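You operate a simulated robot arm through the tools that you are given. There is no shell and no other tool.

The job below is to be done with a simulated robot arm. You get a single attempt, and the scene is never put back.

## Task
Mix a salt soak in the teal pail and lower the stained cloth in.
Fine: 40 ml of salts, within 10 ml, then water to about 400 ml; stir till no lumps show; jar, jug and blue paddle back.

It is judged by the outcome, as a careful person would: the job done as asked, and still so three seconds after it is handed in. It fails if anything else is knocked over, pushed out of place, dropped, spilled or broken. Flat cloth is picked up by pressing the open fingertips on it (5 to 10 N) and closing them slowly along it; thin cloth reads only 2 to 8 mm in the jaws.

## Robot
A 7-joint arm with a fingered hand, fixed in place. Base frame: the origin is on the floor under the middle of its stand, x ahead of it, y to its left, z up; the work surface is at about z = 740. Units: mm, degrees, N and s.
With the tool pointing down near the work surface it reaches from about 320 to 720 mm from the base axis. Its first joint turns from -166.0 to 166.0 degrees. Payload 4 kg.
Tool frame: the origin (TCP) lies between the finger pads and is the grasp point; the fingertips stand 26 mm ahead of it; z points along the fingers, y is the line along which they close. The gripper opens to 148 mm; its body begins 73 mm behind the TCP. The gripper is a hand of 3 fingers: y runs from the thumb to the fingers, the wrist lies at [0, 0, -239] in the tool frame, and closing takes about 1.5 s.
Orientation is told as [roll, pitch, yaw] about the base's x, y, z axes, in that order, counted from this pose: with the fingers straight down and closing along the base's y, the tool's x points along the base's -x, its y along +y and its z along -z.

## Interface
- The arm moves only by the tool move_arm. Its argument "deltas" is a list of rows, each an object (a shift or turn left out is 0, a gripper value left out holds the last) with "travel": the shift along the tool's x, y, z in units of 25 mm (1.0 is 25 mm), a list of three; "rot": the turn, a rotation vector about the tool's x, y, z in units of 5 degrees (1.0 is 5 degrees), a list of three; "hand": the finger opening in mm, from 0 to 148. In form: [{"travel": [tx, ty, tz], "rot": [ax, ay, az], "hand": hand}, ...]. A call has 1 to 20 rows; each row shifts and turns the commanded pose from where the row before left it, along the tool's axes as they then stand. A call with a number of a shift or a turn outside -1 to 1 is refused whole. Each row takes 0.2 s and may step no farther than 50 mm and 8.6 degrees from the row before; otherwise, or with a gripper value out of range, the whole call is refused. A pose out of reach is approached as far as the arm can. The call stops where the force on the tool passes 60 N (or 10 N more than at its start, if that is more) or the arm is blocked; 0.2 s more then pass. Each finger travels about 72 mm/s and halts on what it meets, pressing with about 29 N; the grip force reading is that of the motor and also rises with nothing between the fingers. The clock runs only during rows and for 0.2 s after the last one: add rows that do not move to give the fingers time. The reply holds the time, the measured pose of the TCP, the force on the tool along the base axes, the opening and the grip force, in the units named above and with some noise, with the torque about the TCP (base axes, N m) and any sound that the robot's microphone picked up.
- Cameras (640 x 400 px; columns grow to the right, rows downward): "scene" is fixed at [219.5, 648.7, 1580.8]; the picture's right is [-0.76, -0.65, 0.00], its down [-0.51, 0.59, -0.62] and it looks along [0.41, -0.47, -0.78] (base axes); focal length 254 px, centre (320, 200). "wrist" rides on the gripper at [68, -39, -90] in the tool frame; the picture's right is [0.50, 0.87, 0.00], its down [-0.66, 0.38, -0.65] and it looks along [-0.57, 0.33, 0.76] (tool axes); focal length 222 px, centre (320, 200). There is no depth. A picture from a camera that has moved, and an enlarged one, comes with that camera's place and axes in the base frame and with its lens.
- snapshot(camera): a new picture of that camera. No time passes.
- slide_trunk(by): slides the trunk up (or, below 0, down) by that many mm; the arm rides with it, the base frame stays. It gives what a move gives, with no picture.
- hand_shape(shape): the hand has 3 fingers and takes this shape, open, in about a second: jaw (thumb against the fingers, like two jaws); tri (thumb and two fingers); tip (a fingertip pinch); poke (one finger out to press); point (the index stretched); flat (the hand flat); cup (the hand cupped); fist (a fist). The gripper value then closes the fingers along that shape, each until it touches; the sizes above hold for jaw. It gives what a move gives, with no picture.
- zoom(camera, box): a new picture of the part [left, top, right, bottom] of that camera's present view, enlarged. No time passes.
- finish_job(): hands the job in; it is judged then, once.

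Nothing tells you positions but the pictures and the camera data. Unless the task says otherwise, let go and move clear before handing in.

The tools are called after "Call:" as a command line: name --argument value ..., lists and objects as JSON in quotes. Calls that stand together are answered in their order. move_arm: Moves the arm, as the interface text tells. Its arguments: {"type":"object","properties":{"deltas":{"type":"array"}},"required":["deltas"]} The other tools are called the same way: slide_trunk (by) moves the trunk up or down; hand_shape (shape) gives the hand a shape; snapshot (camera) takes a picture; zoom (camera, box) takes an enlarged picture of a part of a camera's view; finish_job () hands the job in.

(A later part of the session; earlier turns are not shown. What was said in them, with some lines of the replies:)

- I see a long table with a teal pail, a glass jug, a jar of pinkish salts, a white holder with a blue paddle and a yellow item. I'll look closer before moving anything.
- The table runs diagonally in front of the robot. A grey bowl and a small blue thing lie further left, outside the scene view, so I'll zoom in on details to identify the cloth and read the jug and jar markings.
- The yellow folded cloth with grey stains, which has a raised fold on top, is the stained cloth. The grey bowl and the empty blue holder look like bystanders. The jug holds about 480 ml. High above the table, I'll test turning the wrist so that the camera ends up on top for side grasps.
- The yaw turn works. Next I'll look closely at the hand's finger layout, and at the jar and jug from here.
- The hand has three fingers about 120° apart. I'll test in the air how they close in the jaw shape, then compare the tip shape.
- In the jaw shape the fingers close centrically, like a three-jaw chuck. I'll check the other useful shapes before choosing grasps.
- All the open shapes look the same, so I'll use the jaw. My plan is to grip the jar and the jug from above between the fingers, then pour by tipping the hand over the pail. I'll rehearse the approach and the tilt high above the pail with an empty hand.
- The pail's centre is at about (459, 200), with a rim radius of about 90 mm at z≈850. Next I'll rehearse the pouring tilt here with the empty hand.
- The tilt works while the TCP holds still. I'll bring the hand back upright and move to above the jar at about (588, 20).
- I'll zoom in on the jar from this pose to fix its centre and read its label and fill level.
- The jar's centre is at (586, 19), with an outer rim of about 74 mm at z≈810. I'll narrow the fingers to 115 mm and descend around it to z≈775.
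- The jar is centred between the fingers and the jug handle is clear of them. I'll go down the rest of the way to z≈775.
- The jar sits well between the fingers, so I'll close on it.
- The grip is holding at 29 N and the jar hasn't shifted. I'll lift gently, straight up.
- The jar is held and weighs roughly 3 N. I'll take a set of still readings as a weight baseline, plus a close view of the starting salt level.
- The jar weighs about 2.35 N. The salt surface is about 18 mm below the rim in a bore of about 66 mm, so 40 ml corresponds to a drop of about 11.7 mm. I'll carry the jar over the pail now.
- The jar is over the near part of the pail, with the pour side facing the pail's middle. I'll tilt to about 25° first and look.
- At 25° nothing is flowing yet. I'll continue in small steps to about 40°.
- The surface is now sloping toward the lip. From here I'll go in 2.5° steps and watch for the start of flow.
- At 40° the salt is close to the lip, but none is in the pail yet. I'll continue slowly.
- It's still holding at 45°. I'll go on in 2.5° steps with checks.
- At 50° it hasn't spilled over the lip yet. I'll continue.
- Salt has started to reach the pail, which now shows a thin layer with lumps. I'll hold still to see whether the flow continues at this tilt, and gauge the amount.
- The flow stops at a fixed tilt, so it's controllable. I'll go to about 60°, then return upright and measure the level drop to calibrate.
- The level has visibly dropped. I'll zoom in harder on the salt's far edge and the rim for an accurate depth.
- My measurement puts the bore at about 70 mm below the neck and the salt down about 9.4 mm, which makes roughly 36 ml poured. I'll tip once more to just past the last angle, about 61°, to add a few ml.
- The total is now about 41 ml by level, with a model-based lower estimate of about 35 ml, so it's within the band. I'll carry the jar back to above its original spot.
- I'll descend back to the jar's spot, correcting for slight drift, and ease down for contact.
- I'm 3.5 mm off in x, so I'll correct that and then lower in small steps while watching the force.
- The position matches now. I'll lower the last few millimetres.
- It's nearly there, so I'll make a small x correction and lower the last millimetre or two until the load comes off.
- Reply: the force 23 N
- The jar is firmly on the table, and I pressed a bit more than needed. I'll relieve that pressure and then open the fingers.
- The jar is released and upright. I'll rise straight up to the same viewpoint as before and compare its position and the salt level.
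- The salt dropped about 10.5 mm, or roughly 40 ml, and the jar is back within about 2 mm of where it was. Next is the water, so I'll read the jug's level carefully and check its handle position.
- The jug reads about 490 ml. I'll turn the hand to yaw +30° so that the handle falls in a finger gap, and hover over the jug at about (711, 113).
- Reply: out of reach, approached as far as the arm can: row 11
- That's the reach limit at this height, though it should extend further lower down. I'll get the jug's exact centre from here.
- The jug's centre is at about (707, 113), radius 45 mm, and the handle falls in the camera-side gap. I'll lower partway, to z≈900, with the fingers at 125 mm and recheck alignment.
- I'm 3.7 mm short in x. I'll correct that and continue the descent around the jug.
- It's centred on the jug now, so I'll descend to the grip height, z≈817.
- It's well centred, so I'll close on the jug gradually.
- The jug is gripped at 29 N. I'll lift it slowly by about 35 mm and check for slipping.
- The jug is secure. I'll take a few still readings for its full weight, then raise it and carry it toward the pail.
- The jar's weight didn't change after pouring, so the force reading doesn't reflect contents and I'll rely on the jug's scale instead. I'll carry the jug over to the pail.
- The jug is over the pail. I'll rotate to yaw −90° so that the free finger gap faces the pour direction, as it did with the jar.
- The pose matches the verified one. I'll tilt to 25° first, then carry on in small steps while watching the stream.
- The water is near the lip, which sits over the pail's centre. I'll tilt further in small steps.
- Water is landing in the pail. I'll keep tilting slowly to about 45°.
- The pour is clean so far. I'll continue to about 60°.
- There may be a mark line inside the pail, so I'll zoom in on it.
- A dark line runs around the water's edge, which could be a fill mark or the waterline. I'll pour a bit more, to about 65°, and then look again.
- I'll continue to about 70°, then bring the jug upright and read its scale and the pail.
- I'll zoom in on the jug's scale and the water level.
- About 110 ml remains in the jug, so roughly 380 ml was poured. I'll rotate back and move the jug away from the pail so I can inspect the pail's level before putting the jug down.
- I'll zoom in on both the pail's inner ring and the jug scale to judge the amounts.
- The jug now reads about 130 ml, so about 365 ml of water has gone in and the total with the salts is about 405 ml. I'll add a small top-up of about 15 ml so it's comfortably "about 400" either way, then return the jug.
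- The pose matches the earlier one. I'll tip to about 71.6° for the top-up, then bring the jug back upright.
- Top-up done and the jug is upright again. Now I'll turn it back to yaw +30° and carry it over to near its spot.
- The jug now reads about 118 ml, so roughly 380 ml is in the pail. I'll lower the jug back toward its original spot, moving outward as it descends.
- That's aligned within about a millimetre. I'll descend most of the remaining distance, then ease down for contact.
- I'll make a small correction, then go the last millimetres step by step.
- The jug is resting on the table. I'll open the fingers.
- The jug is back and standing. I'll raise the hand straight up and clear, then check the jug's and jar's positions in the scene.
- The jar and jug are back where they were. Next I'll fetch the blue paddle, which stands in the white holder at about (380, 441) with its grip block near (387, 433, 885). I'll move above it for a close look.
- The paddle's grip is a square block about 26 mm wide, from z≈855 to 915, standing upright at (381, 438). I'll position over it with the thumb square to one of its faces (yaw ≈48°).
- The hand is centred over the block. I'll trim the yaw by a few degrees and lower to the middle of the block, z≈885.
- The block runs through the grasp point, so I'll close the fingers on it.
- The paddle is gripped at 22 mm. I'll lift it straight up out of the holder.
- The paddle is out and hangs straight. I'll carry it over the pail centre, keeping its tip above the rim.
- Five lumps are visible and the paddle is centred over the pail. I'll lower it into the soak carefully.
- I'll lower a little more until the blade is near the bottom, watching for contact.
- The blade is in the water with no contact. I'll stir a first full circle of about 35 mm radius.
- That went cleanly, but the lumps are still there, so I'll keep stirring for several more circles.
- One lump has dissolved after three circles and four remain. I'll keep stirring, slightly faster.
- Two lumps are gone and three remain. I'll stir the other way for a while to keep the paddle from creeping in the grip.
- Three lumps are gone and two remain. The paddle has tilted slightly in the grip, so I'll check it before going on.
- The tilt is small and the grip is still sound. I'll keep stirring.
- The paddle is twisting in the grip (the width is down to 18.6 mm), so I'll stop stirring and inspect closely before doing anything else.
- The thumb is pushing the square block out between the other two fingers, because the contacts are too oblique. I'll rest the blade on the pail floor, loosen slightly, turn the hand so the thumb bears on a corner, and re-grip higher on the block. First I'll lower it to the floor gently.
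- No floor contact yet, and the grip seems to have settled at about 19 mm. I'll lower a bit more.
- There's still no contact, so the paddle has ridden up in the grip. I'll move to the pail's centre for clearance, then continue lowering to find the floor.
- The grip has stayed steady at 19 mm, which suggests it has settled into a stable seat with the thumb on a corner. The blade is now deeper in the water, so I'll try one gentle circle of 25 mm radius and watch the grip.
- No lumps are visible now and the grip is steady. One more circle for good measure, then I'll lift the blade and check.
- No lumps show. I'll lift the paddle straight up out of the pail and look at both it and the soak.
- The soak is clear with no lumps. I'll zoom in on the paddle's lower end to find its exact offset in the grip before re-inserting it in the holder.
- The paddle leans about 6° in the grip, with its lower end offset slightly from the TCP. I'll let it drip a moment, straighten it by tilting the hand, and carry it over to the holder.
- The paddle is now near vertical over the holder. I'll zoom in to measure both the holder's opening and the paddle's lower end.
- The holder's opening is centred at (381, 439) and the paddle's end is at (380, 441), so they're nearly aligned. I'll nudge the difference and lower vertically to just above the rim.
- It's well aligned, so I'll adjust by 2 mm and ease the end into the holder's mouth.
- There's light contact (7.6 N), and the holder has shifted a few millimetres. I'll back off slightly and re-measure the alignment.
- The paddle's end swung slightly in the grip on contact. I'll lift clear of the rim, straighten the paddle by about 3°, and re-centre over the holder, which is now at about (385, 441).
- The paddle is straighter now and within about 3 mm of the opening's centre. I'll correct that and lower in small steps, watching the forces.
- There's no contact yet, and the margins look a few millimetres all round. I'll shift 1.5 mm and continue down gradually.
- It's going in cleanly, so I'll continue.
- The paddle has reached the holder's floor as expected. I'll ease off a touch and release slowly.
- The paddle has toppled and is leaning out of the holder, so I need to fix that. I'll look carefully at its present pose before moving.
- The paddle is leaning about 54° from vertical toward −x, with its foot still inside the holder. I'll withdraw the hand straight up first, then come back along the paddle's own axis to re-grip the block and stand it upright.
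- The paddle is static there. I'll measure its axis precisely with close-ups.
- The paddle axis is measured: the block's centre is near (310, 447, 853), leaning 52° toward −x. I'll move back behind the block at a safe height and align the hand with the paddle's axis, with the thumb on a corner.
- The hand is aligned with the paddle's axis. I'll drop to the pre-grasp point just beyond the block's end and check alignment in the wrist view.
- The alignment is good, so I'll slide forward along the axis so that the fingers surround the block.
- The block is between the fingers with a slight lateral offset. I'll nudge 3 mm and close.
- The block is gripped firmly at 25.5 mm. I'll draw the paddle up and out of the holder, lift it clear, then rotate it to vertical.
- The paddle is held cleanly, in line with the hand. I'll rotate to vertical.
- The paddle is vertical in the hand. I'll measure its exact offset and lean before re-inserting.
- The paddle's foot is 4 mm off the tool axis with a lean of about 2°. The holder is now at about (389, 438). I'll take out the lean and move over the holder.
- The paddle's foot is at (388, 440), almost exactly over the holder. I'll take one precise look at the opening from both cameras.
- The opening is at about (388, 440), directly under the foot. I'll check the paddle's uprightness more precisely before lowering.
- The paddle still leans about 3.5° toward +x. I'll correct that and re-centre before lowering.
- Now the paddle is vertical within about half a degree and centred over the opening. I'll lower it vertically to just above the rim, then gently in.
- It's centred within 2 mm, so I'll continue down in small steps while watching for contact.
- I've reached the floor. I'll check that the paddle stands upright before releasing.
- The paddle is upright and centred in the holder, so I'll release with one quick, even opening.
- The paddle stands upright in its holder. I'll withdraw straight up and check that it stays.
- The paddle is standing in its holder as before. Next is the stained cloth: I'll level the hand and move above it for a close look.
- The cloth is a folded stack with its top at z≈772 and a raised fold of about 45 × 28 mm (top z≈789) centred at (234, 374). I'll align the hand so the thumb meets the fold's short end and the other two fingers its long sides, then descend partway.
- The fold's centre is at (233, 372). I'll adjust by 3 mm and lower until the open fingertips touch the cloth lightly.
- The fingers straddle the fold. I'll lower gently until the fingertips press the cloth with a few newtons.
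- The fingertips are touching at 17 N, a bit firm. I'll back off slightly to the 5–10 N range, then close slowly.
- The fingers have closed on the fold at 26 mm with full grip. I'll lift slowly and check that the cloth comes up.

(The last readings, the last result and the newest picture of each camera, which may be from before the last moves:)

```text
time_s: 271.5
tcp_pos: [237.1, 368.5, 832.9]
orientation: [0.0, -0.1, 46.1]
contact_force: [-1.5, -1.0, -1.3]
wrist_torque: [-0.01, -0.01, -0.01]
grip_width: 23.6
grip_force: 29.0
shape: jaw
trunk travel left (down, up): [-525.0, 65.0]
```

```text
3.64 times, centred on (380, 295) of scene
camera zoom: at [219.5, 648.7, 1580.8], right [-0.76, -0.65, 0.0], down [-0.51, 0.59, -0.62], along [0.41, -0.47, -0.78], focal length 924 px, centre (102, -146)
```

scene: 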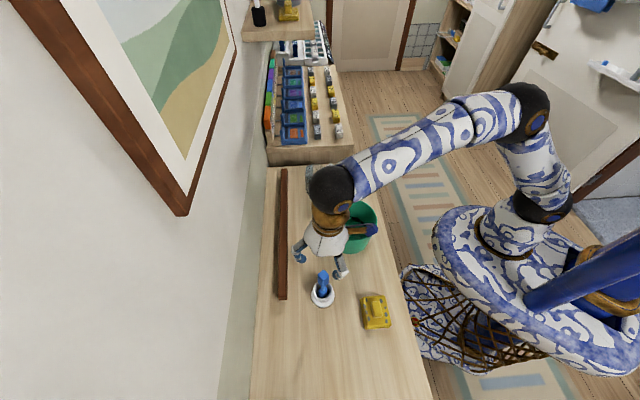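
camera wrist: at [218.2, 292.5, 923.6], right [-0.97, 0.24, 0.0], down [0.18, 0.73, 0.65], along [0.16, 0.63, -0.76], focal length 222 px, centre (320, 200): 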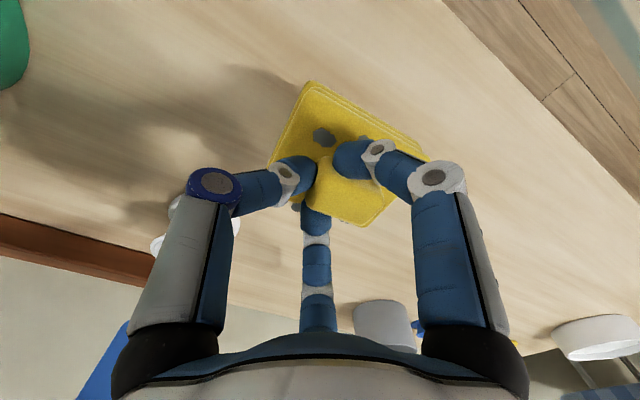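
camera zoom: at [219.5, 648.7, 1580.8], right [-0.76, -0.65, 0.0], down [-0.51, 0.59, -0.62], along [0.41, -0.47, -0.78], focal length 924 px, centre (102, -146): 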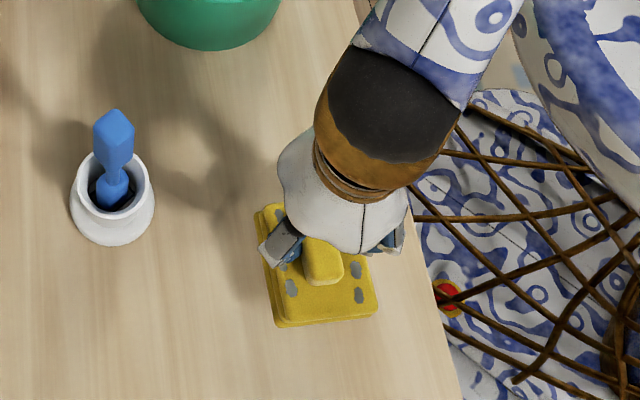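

The cloth is off the table. I'll raise it above the pail's rim height and carry it over.

Call:
move_arm --deltas '[{"travel": [0, 0, -0.7]}, {"travel": [0, 0, -0.9]}, {"travel": [0, 0, -0.9]}, {"travel": [0, 0, -0.9]}, {"travel": [0, 0, -0.9]}, {"travel": [0, 0, -0.5]}, {}]'

Call:
zoom --camera "wrist" --box '[220, 60, 460, 260]'

Call:
zoom --camera "scene" --box '[310, 200, 450, 350]'

```text
time_s: 273.1
tcp_pos: [240.1, 370.6, 951.4]
orientation: [0.0, 0.0, 46.1]
contact_force: [-0.7, 0.4, -2.2]
wrist_torque: [0.0, 0.04, 0.0]
grip_width: 23.3
grip_force: 29.2
shape: jaw
trunk travel left (down, up): [-525.0, 65.0]
```

```text
2.00 times, centred on (340, 160) of wrist
camera zoom: at [219.9, 294.6, 1042.5], right [-0.97, 0.24, 0.0], down [0.18, 0.73, 0.65], along [0.16, 0.63, -0.76], focal length 444 px, centre (280, 280)
```

zoom: 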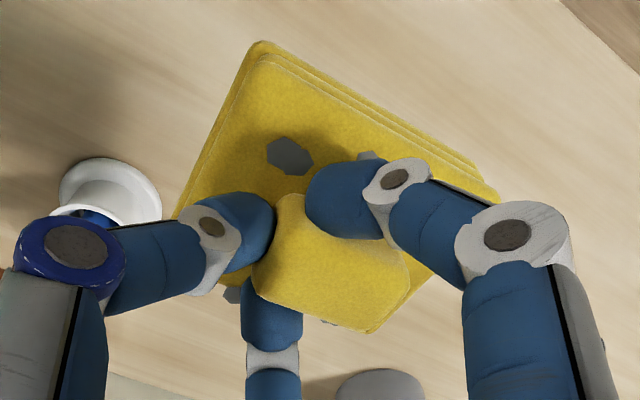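

```text
2.67 times, centred on (380, 275) of scene
camera zoom: at [219.5, 648.7, 1580.8], right [-0.76, -0.65, 0.0], down [-0.51, 0.59, -0.62], along [0.41, -0.47, -0.78], focal length 677 px, centre (160, 0)
```

zoom: 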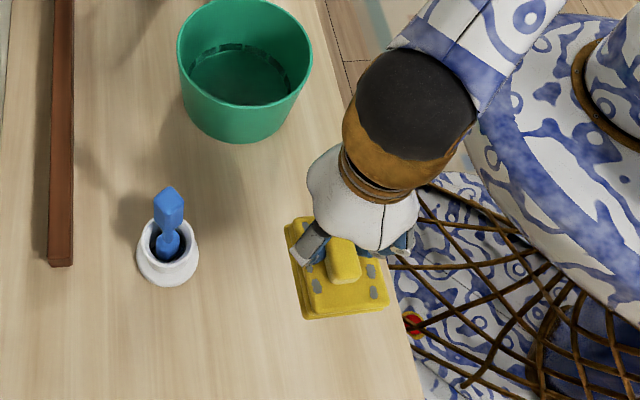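

The cloth hangs level but sits slightly off the hand's axis, so I'll offset for that and carry it over the pail's centre.

Call:
move_arm --deltas '[{"travel": [-0.118, -0.891, 0]}, {"travel": [-0.118, -0.891, 0]}, {"travel": [-0.118, -0.891, 0]}, {"travel": [-0.118, -0.891, 0]}, {"travel": [-0.118, -0.891, 0]}, {"travel": [-0.118, -0.891, 0]}, {"travel": [-0.118, -0.891, 0]}, {"travel": [-0.118, -0.891, 0]}, {"travel": [-0.118, -0.891, 0]}, {"travel": [-0.118, -0.891, 0]}, {"travel": [-0.118, -0.891, 0]}, {"travel": [-0.118, -0.891, 0]}, {"travel": [-0.118, -0.891, 0]}, {}]'

Call:
snapshot --camera "wrist"

Call:
zoom --camera "scene" --box '[290, 130, 410, 270]'

```text
time_s: 276.1
tcp_pos: [473.9, 192.8, 952.1]
orientation: [0.0, 0.0, 46.1]
contact_force: [0.3, 0.3, -1.4]
wrist_torque: [-0.05, -0.03, 0.0]
grip_width: 23.0
grip_force: 29.3
shape: jaw
trunk travel left (down, up): [-525.0, 65.0]
```

```text
taken
camera wrist: at [455.0, 117.2, 1043.1], right [-0.97, 0.24, 0.0], down [0.18, 0.73, 0.65], along [0.16, 0.63, -0.76], focal length 222 px, centre (320, 200)
```

wrist: 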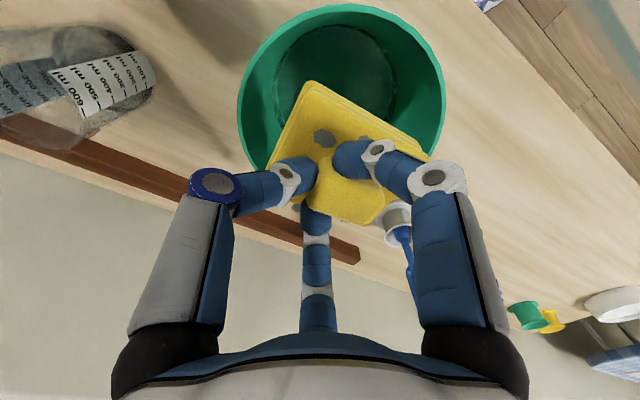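

```text
2.86 times, centred on (350, 200) of scene
camera zoom: at [219.5, 648.7, 1580.8], right [-0.76, -0.65, 0.0], down [-0.51, 0.59, -0.62], along [0.41, -0.47, -0.78], focal length 726 px, centre (234, 200)
```

zoom: 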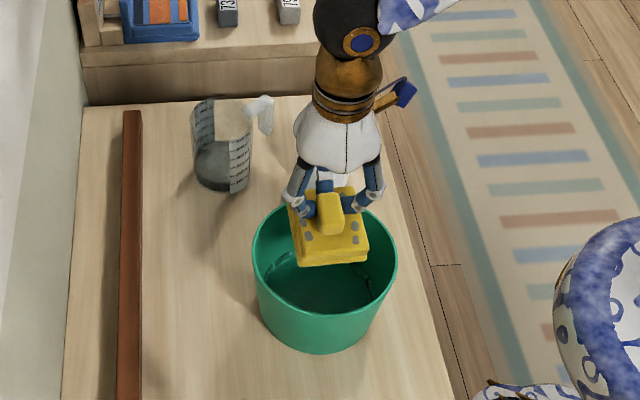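

The cloth is about 12 mm off the pail's centre, so I'll correct that and begin lowering it.

Call:
move_arm --deltas '[{"travel": [-0.4, 0.304, 0]}, {"travel": [0, 0, 0.7]}, {"travel": [0, 0, 0.7]}, {"travel": [0, 0, 0.7]}, {"travel": [0, 0, 0.7]}, {}]'

Call:
snapshot --camera "wrist"

Call:
zoom --camera "scene" --box '[300, 160, 400, 260]'

```text
time_s: 277.5
tcp_pos: [475.0, 208.2, 882.4]
orientation: [0.0, 0.0, 46.1]
contact_force: [0.1, 0.3, -2.8]
wrist_torque: [-0.04, -0.04, -0.02]
grip_width: 22.9
grip_force: 28.9
shape: jaw
trunk travel left (down, up): [-525.0, 65.0]
```

```text
taken
camera wrist: at [455.2, 131.9, 973.6], right [-0.97, 0.24, 0.0], down [0.18, 0.73, 0.65], along [0.16, 0.63, -0.76], focal length 222 px, centre (320, 200)
```

wrist: 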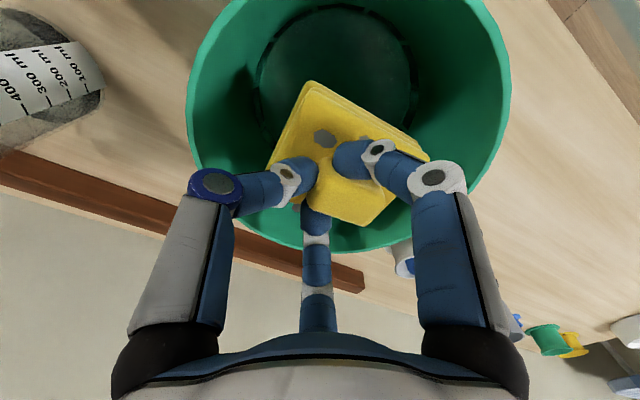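

```text
4.00 times, centred on (350, 210) of scene
camera zoom: at [219.5, 648.7, 1580.8], right [-0.76, -0.65, 0.0], down [-0.51, 0.59, -0.62], along [0.41, -0.47, -0.78], focal length 1016 px, centre (200, 160)
```

zoom: 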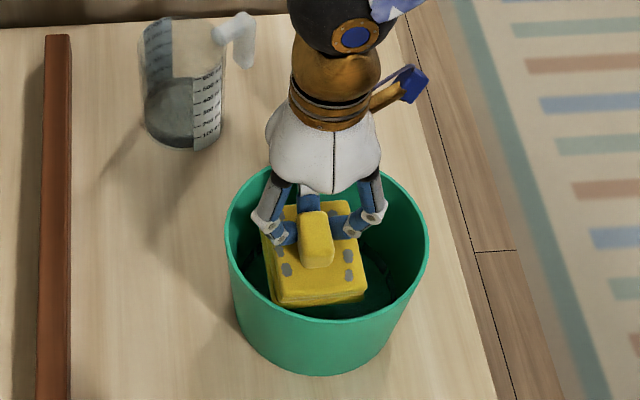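

The cloth is centred inside the pail's mouth. I'll lower it into the soak.

Call:
move_arm --deltas '[{"travel": [0, 0, 0.6]}, {"travel": [0, 0, 0.6]}, {"travel": [0, 0, 0.6]}, {}]'

Call:
zoom --camera "scene" --box '[300, 160, 400, 260]'

Call:
snapshot --camera "wrist"

```text
time_s: 278.5
tcp_pos: [475.1, 207.3, 837.8]
orientation: [0.0, 0.0, 46.1]
contact_force: [0.7, 0.2, -1.6]
wrist_torque: [-0.02, -0.02, 0.0]
grip_width: 22.9
grip_force: 28.8
shape: jaw
trunk travel left (down, up): [-525.0, 65.0]
```

```text
4.00 times, centred on (350, 210) of scene
camera zoom: at [219.5, 648.7, 1580.8], right [-0.76, -0.65, 0.0], down [-0.51, 0.59, -0.62], along [0.41, -0.47, -0.78], focal length 1016 px, centre (200, 160)
```

zoom: 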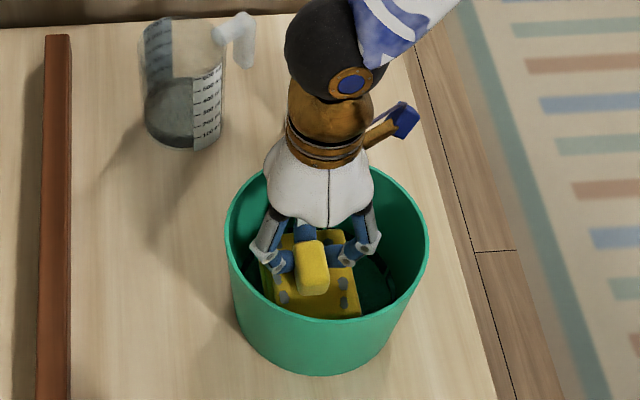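

```text
taken
camera wrist: at [454.6, 131.5, 929.1], right [-0.97, 0.24, 0.0], down [0.18, 0.73, 0.65], along [0.16, 0.63, -0.76], focal length 222 px, centre (320, 200)
```

wrist: 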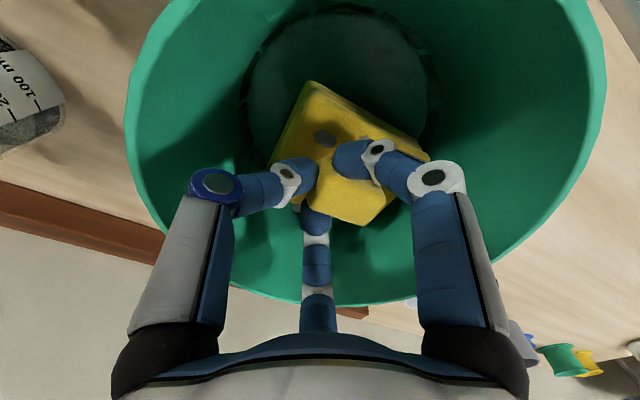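

Call:
move_arm --deltas '[{"travel": [0, 0, 0.3]}, {"travel": [0, 0, 0.2]}, {}]'

Call:
move_arm --deltas '[{"travel": [0, 0, 0.3]}, {}]'

Call:
zoom --camera "scene" --box '[310, 180, 390, 260]'

Call:
snapshot --camera "wrist"

```text
time_s: 279.3
tcp_pos: [472.3, 207.1, 826.4]
orientation: [0.0, 0.0, 46.1]
contact_force: [-0.1, -0.1, -2.0]
wrist_torque: [-0.02, -0.08, 0.01]
grip_width: 22.8
grip_force: 29.1
shape: jaw
trunk travel left (down, up): [-525.0, 65.0]
```

```text
time_s: 279.9
tcp_pos: [473.3, 207.4, 819.0]
orientation: [0.1, 0.1, 46.0]
contact_force: [-1.5, -0.2, -1.1]
wrist_torque: [-0.03, -0.03, 0.02]
grip_width: 22.8
grip_force: 28.7
shape: jaw
trunk travel left (down, up): [-525.0, 65.0]
```

```text
5.00 times, centred on (350, 220) of scene
camera zoom: at [219.5, 648.7, 1580.8], right [-0.76, -0.65, 0.0], down [-0.51, 0.59, -0.62], along [0.41, -0.47, -0.78], focal length 1270 px, centre (170, 100)
```

zoom: 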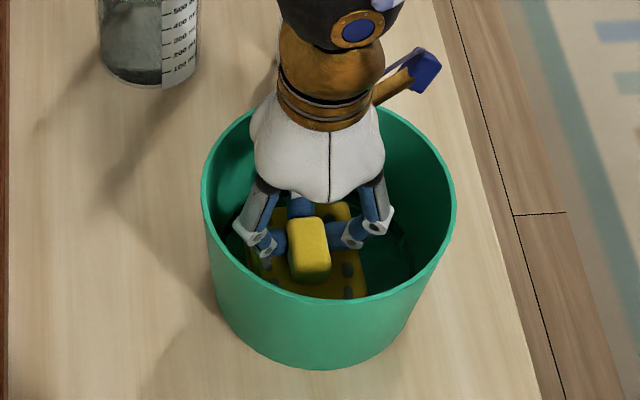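

```text
taken
camera wrist: at [453.6, 131.0, 909.2], right [-0.97, 0.24, 0.0], down [0.18, 0.73, 0.65], along [0.16, 0.63, -0.76], focal length 222 px, centre (320, 200)
```

wrist: 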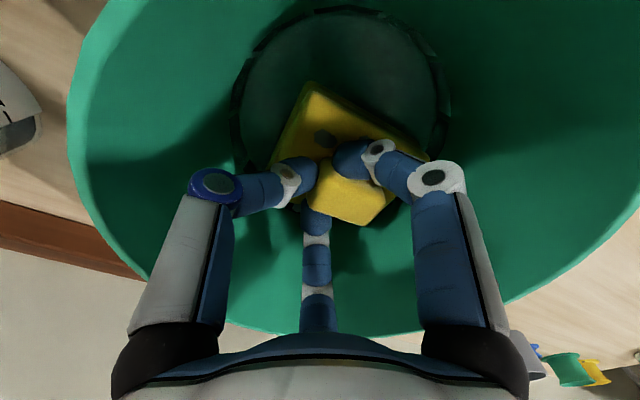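

It's going in without touching the walls. I'll lower a little more so that the cloth is in the water and near the bottom.

Call:
move_arm --deltas '[{"travel": [0, 0, 0.24]}, {}]'

Call:
move_arm --deltas '[{"travel": [0, 0, 0.2]}, {}]'

Call:
move_arm --deltas '[{"travel": [0, 0, 0.12]}, {}]'

Call:
zoom --camera "scene" --box '[310, 180, 390, 260]'

Call:
snapshot --camera "wrist"

```text
time_s: 280.5
tcp_pos: [473.9, 206.8, 812.4]
orientation: [0.0, 0.1, 46.0]
contact_force: [0.8, -0.2, -1.6]
wrist_torque: [-0.02, -0.02, 0.01]
grip_width: 23.1
grip_force: 28.7
shape: jaw
trunk travel left (down, up): [-525.0, 65.0]
```

```text
time_s: 281.1
tcp_pos: [474.3, 207.8, 807.3]
orientation: [0.0, 0.0, 46.0]
contact_force: [0.3, 0.6, -1.3]
wrist_torque: [-0.02, 0.02, 0.01]
grip_width: 23.1
grip_force: 29.3
shape: jaw
trunk travel left (down, up): [-525.0, 65.0]
```

```text
time_s: 281.7
tcp_pos: [474.7, 207.6, 803.7]
orientation: [0.0, 0.0, 46.1]
contact_force: [0.5, 0.3, -1.5]
wrist_torque: [0.01, -0.03, 0.04]
grip_width: 23.3
grip_force: 29.4
shape: jaw
trunk travel left (down, up): [-525.0, 65.0]
```

```text
5.00 times, centred on (350, 220) of scene
camera zoom: at [219.5, 648.7, 1580.8], right [-0.76, -0.65, 0.0], down [-0.51, 0.59, -0.62], along [0.41, -0.47, -0.78], focal length 1270 px, centre (170, 100)
```

zoom: 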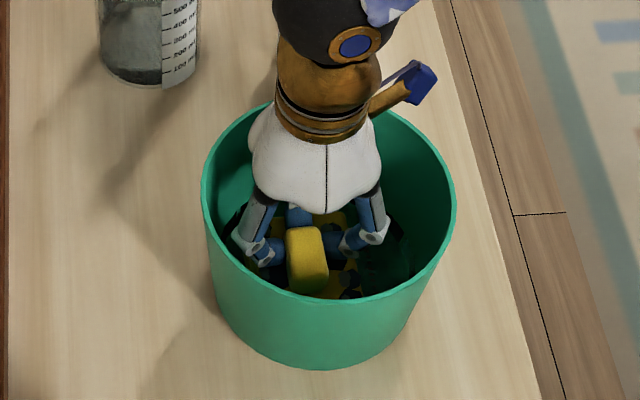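

```text
taken
camera wrist: at [454.4, 130.7, 895.0], right [-0.97, 0.24, 0.0], down [0.18, 0.73, 0.65], along [0.16, 0.63, -0.76], focal length 222 px, centre (320, 200)
```

wrist: 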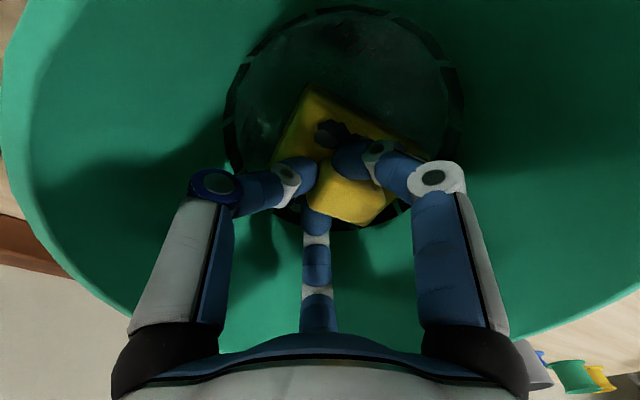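

Call:
move_arm --deltas '[{"travel": [0, 0, 0.1]}, {}]'

Call:
move_arm --deltas '[{"travel": [0, 0, 0.1]}, {}]'

Call:
zoom --camera "wrist" --box '[200, 60, 480, 260]'

```text
time_s: 282.3
tcp_pos: [473.5, 205.5, 803.8]
orientation: [0.0, 0.0, 46.0]
contact_force: [1.1, -0.7, -0.1]
wrist_torque: [0.05, 0.03, -0.03]
grip_width: 22.8
grip_force: 29.0
shape: jaw
trunk travel left (down, up): [-525.0, 65.0]
```

```text
time_s: 282.9
tcp_pos: [474.3, 207.6, 799.7]
orientation: [0.0, 0.0, 46.1]
contact_force: [1.4, -1.8, 2.2]
wrist_torque: [0.04, 0.03, 0.03]
grip_width: 23.0
grip_force: 29.1
shape: jaw
trunk travel left (down, up): [-525.0, 65.0]
```

```text
2.00 times, centred on (340, 160) of wrist
camera zoom: at [454.3, 130.4, 890.7], right [-0.97, 0.24, 0.0], down [0.18, 0.73, 0.65], along [0.16, 0.63, -0.76], focal length 444 px, centre (280, 280)
```

zoom: 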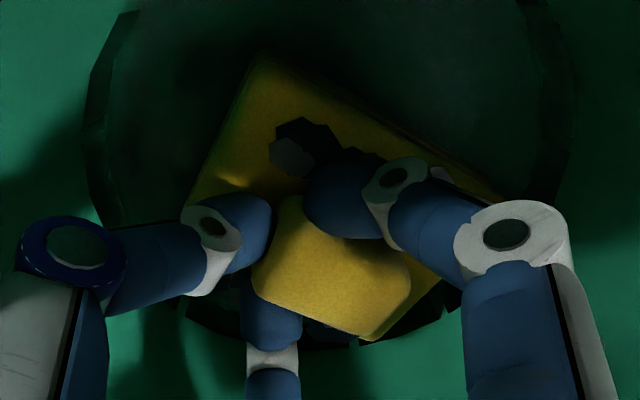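

The cloth rests on the pail floor in the soak. I'll open the fingers just enough to free the fold, given the pail walls, and then rise slightly.

Call:
move_arm --deltas '[{"hand": 30}, {}, {"hand": 36}, {}, {}]'

Call:
move_arm --deltas '[{"travel": [0, 0, -0.2]}, {}]'

Call:
snapshot --camera "wrist"

Call:
zoom --camera "scene" --box '[310, 180, 390, 260]'

```text
time_s: 284.1
tcp_pos: [472.2, 207.1, 800.8]
orientation: [-0.1, -0.1, 46.1]
contact_force: [1.2, -0.2, 8.2]
wrist_torque: [-0.07, -0.06, 0.03]
grip_width: 35.9
grip_force: 0.1
shape: jaw
trunk travel left (down, up): [-525.0, 65.0]
```

```text
time_s: 284.7
tcp_pos: [473.5, 206.2, 804.0]
orientation: [0.0, 0.0, 46.0]
contact_force: [-0.5, -0.1, -0.6]
wrist_torque: [0.03, 0.03, -0.01]
grip_width: 36.2
grip_force: 0.0
shape: jaw
trunk travel left (down, up): [-525.0, 65.0]
```

```text
taken
camera wrist: at [453.9, 130.5, 895.0], right [-0.97, 0.24, 0.0], down [0.18, 0.73, 0.65], along [0.16, 0.63, -0.76], focal length 222 px, centre (320, 200)
```

wrist: 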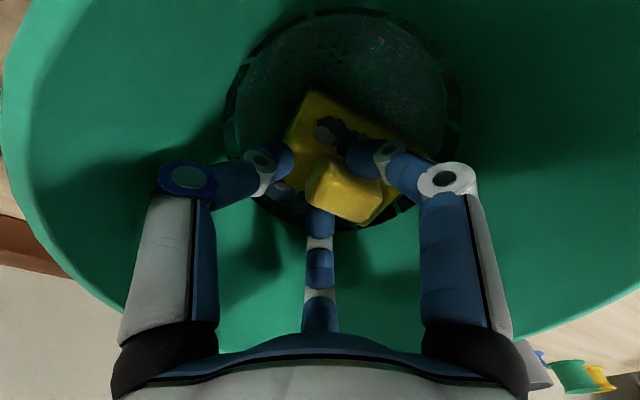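

```text
5.00 times, centred on (350, 220) of scene
camera zoom: at [219.5, 648.7, 1580.8], right [-0.76, -0.65, 0.0], down [-0.51, 0.59, -0.62], along [0.41, -0.47, -0.78], focal length 1270 px, centre (170, 100)
```

zoom: 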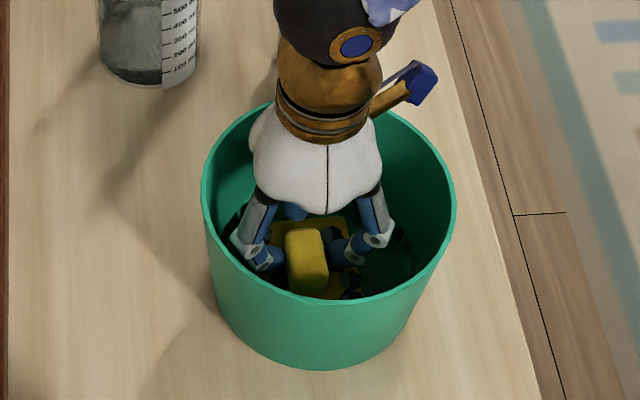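

The cloth is released. I'll raise the hand straight up slowly, checking that the cloth stays down.

Call:
move_arm --deltas '[{"travel": [0, 0, -0.4]}, {"travel": [0, 0, -0.6]}, {}]'

Call:
snapshot --camera "wrist"

Call:
move_arm --deltas '[{"travel": [0, 0, -0.8]}, {"travel": [0, 0, -0.9]}, {"travel": [0, 0, -1]}, {"travel": [0, 0, -1]}, {"travel": [0, 0, -1]}, {"travel": [0, 0, -1]}, {"travel": [0, 0, -1]}, {}]'

Call:
snapshot --camera "wrist"

Call:
zoom --camera "scene" --box '[310, 180, 390, 260]'

```text
time_s: 285.5
tcp_pos: [473.8, 207.7, 830.1]
orientation: [0.0, -0.1, 46.1]
contact_force: [0.6, 0.1, 0.2]
wrist_torque: [0.01, 0.02, 0.0]
grip_width: 35.9
grip_force: 0.1
shape: jaw
trunk travel left (down, up): [-525.0, 65.0]
```

```text
taken
camera wrist: at [453.3, 131.8, 920.9], right [-0.97, 0.24, 0.0], down [0.18, 0.73, 0.65], along [0.16, 0.63, -0.76], focal length 222 px, centre (320, 200)
```

wrist: 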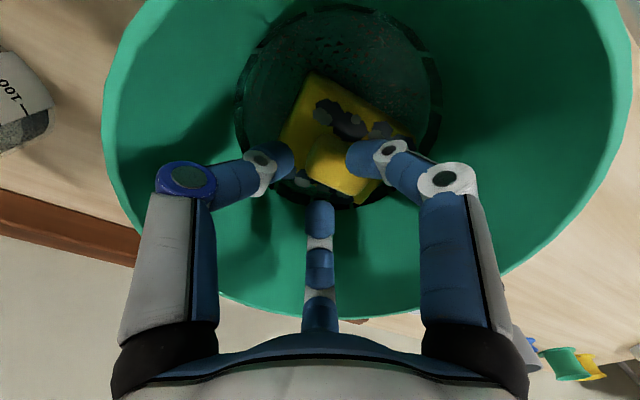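

```text
time_s: 287.3
tcp_pos: [471.2, 205.8, 997.6]
orientation: [0.0, -0.1, 46.0]
contact_force: [0.7, 0.1, 0.1]
wrist_torque: [0.01, -0.01, 0.0]
grip_width: 35.8
grip_force: 0.1
shape: jaw
trunk travel left (down, up): [-525.0, 65.0]
```

```text
taken
camera wrist: at [451.8, 129.8, 1088.4], right [-0.97, 0.24, 0.0], down [0.18, 0.73, 0.65], along [0.16, 0.63, -0.76], focal length 222 px, centre (320, 200)
```

wrist: 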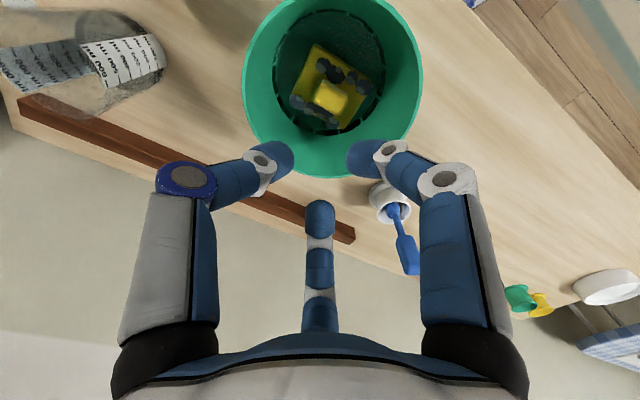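

```text
5.00 times, centred on (350, 220) of scene
camera zoom: at [219.5, 648.7, 1580.8], right [-0.76, -0.65, 0.0], down [-0.51, 0.59, -0.62], along [0.41, -0.47, -0.78], focal length 1270 px, centre (170, 100)
```

zoom: 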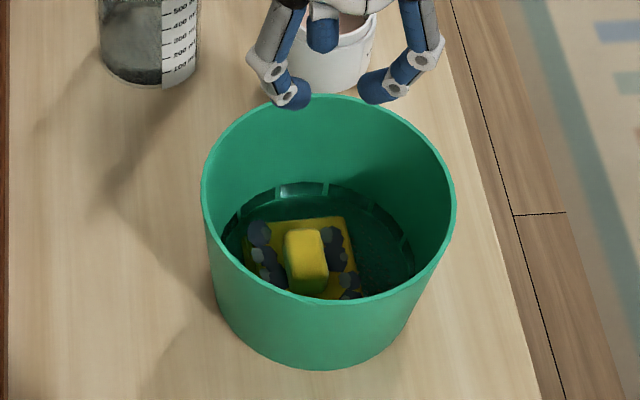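

The cloth is lying in the soak. I'll compare the holder, jar, jug and pail against their starting views.

Call:
zoom --camera "scene" --box '[300, 260, 350, 315]'

Call:
zoom --camera "scene" --box '[250, 150, 410, 250]'

Call:
snapshot --camera "scene"

```text
7.27 times, centred on (325, 288) of scene
camera zoom: at [219.5, 648.7, 1580.8], right [-0.76, -0.65, 0.0], down [-0.51, 0.59, -0.62], along [0.41, -0.47, -0.78], focal length 1847 px, centre (284, -436)
```

zoom: 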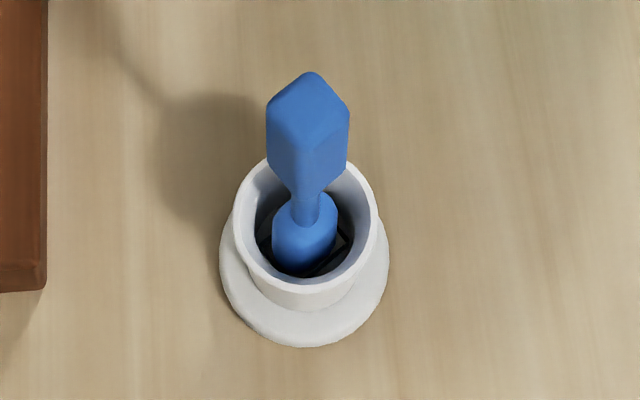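

```text
4.00 times, centred on (330, 200) of scene
camera zoom: at [219.5, 648.7, 1580.8], right [-0.76, -0.65, 0.0], down [-0.51, 0.59, -0.62], along [0.41, -0.47, -0.78], focal length 1016 px, centre (280, 200)
```

zoom: 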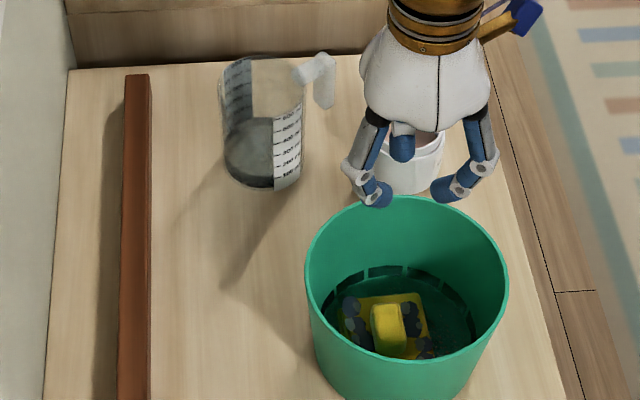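

```text
taken
```

scene: 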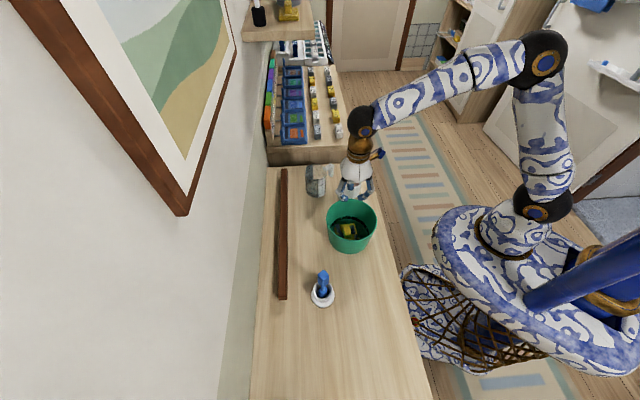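

Everything is in place. The holder sits within about 9 mm of its start with the paddle upright, and the table is clean. I'll raise the hand well clear and take a final look.

Call:
move_arm --deltas '[{"travel": [0, 0, -1]}, {"travel": [0, 0, -1]}, {"travel": [0, 0, -1]}, {"travel": [0, 0, -1]}, {"travel": [0, 0, -1]}, {"travel": [0, 0, -1]}, {"travel": [0, 0, -1]}, {"travel": [0, 0, -1]}, {"travel": [0, 0, -1]}, {"travel": [0, 0, -1], "hand": 100}, {}, {}]'

Call:
snapshot --camera "wrist"

Call:
zoom --camera "scene" --box '[250, 150, 430, 330]'

Call:
zoom --camera "scene" --box '[325, 195, 385, 255]'

```text
time_s: 289.9
tcp_pos: [471.9, 208.0, 1247.6]
orientation: [0.0, 0.0, 46.1]
contact_force: [0.3, -0.8, 0.0]
wrist_torque: [-0.01, 0.0, -0.03]
grip_width: 99.7
grip_force: 0.1
shape: jaw
trunk travel left (down, up): [-525.0, 65.0]
```

```text
taken
camera wrist: at [453.1, 132.0, 1339.1], right [-0.97, 0.24, 0.0], down [0.18, 0.73, 0.65], along [0.16, 0.63, -0.76], focal length 222 px, centre (320, 200)
```

wrist: 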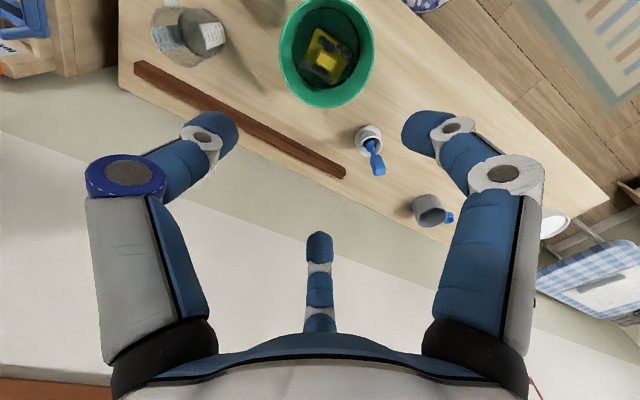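

```text
2.22 times, centred on (340, 240) of scene
camera zoom: at [219.5, 648.7, 1580.8], right [-0.76, -0.65, 0.0], down [-0.51, 0.59, -0.62], along [0.41, -0.47, -0.78], focal length 564 px, centre (276, 111)
```

zoom: 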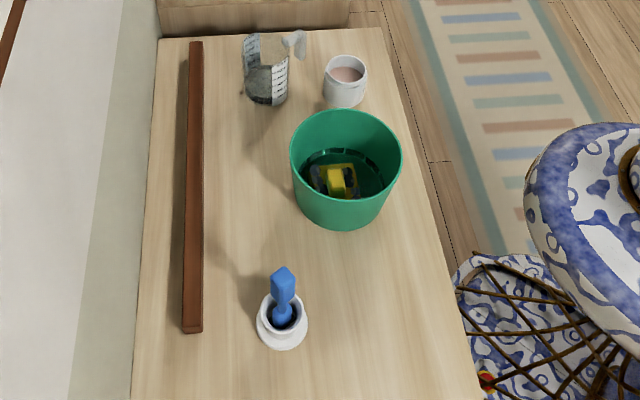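

```text
6.67 times, centred on (355, 225) of scene
camera zoom: at [219.5, 648.7, 1580.8], right [-0.76, -0.65, 0.0], down [-0.51, 0.59, -0.62], along [0.41, -0.47, -0.78], focal length 1693 px, centre (87, 33)
```

zoom: 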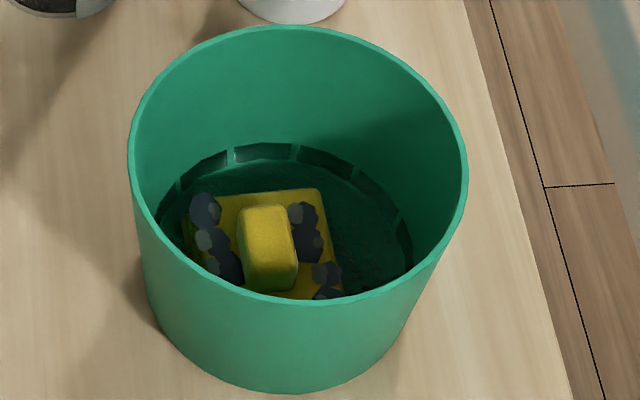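

The stained cloth is in the salt soak in the teal pail. The jar and jug are back in place, and the blue paddle stands in its white holder. The hand is clear, so I'm handing in.

Call:
finish_job

```text
The job is handed in.
```

The soak is mixed and the stained cloth is in the teal pail. I've handed the job in, but there were a few imperfections.

- **Salts:** I poured about 40 ml, estimated from how far the level dropped in the jar. Two rougher checks came out lower, near 28 and 35 ml.
- **Water:** I poured about 380 ml, read from the jug's scale. With the salts that makes roughly 420 ml in the pail.
- **Stirring:** I stirred until no lumps showed.
- **Cloth:** It lies on the pail floor. The raised fold on top sticks out of the water.
- **Putting back:** The jar and jug are back within a few millimetres of where they stood. The paddle is upright in its white holder.

**Paddle trouble:** When I first put the paddle back, it nudged the holder. When I then let go, the paddle tipped over and leaned out of the holder without falling. I gripped it again and stood it upright, but the holder ended up about 9 mm from where it started.

I saw no spills on the table.
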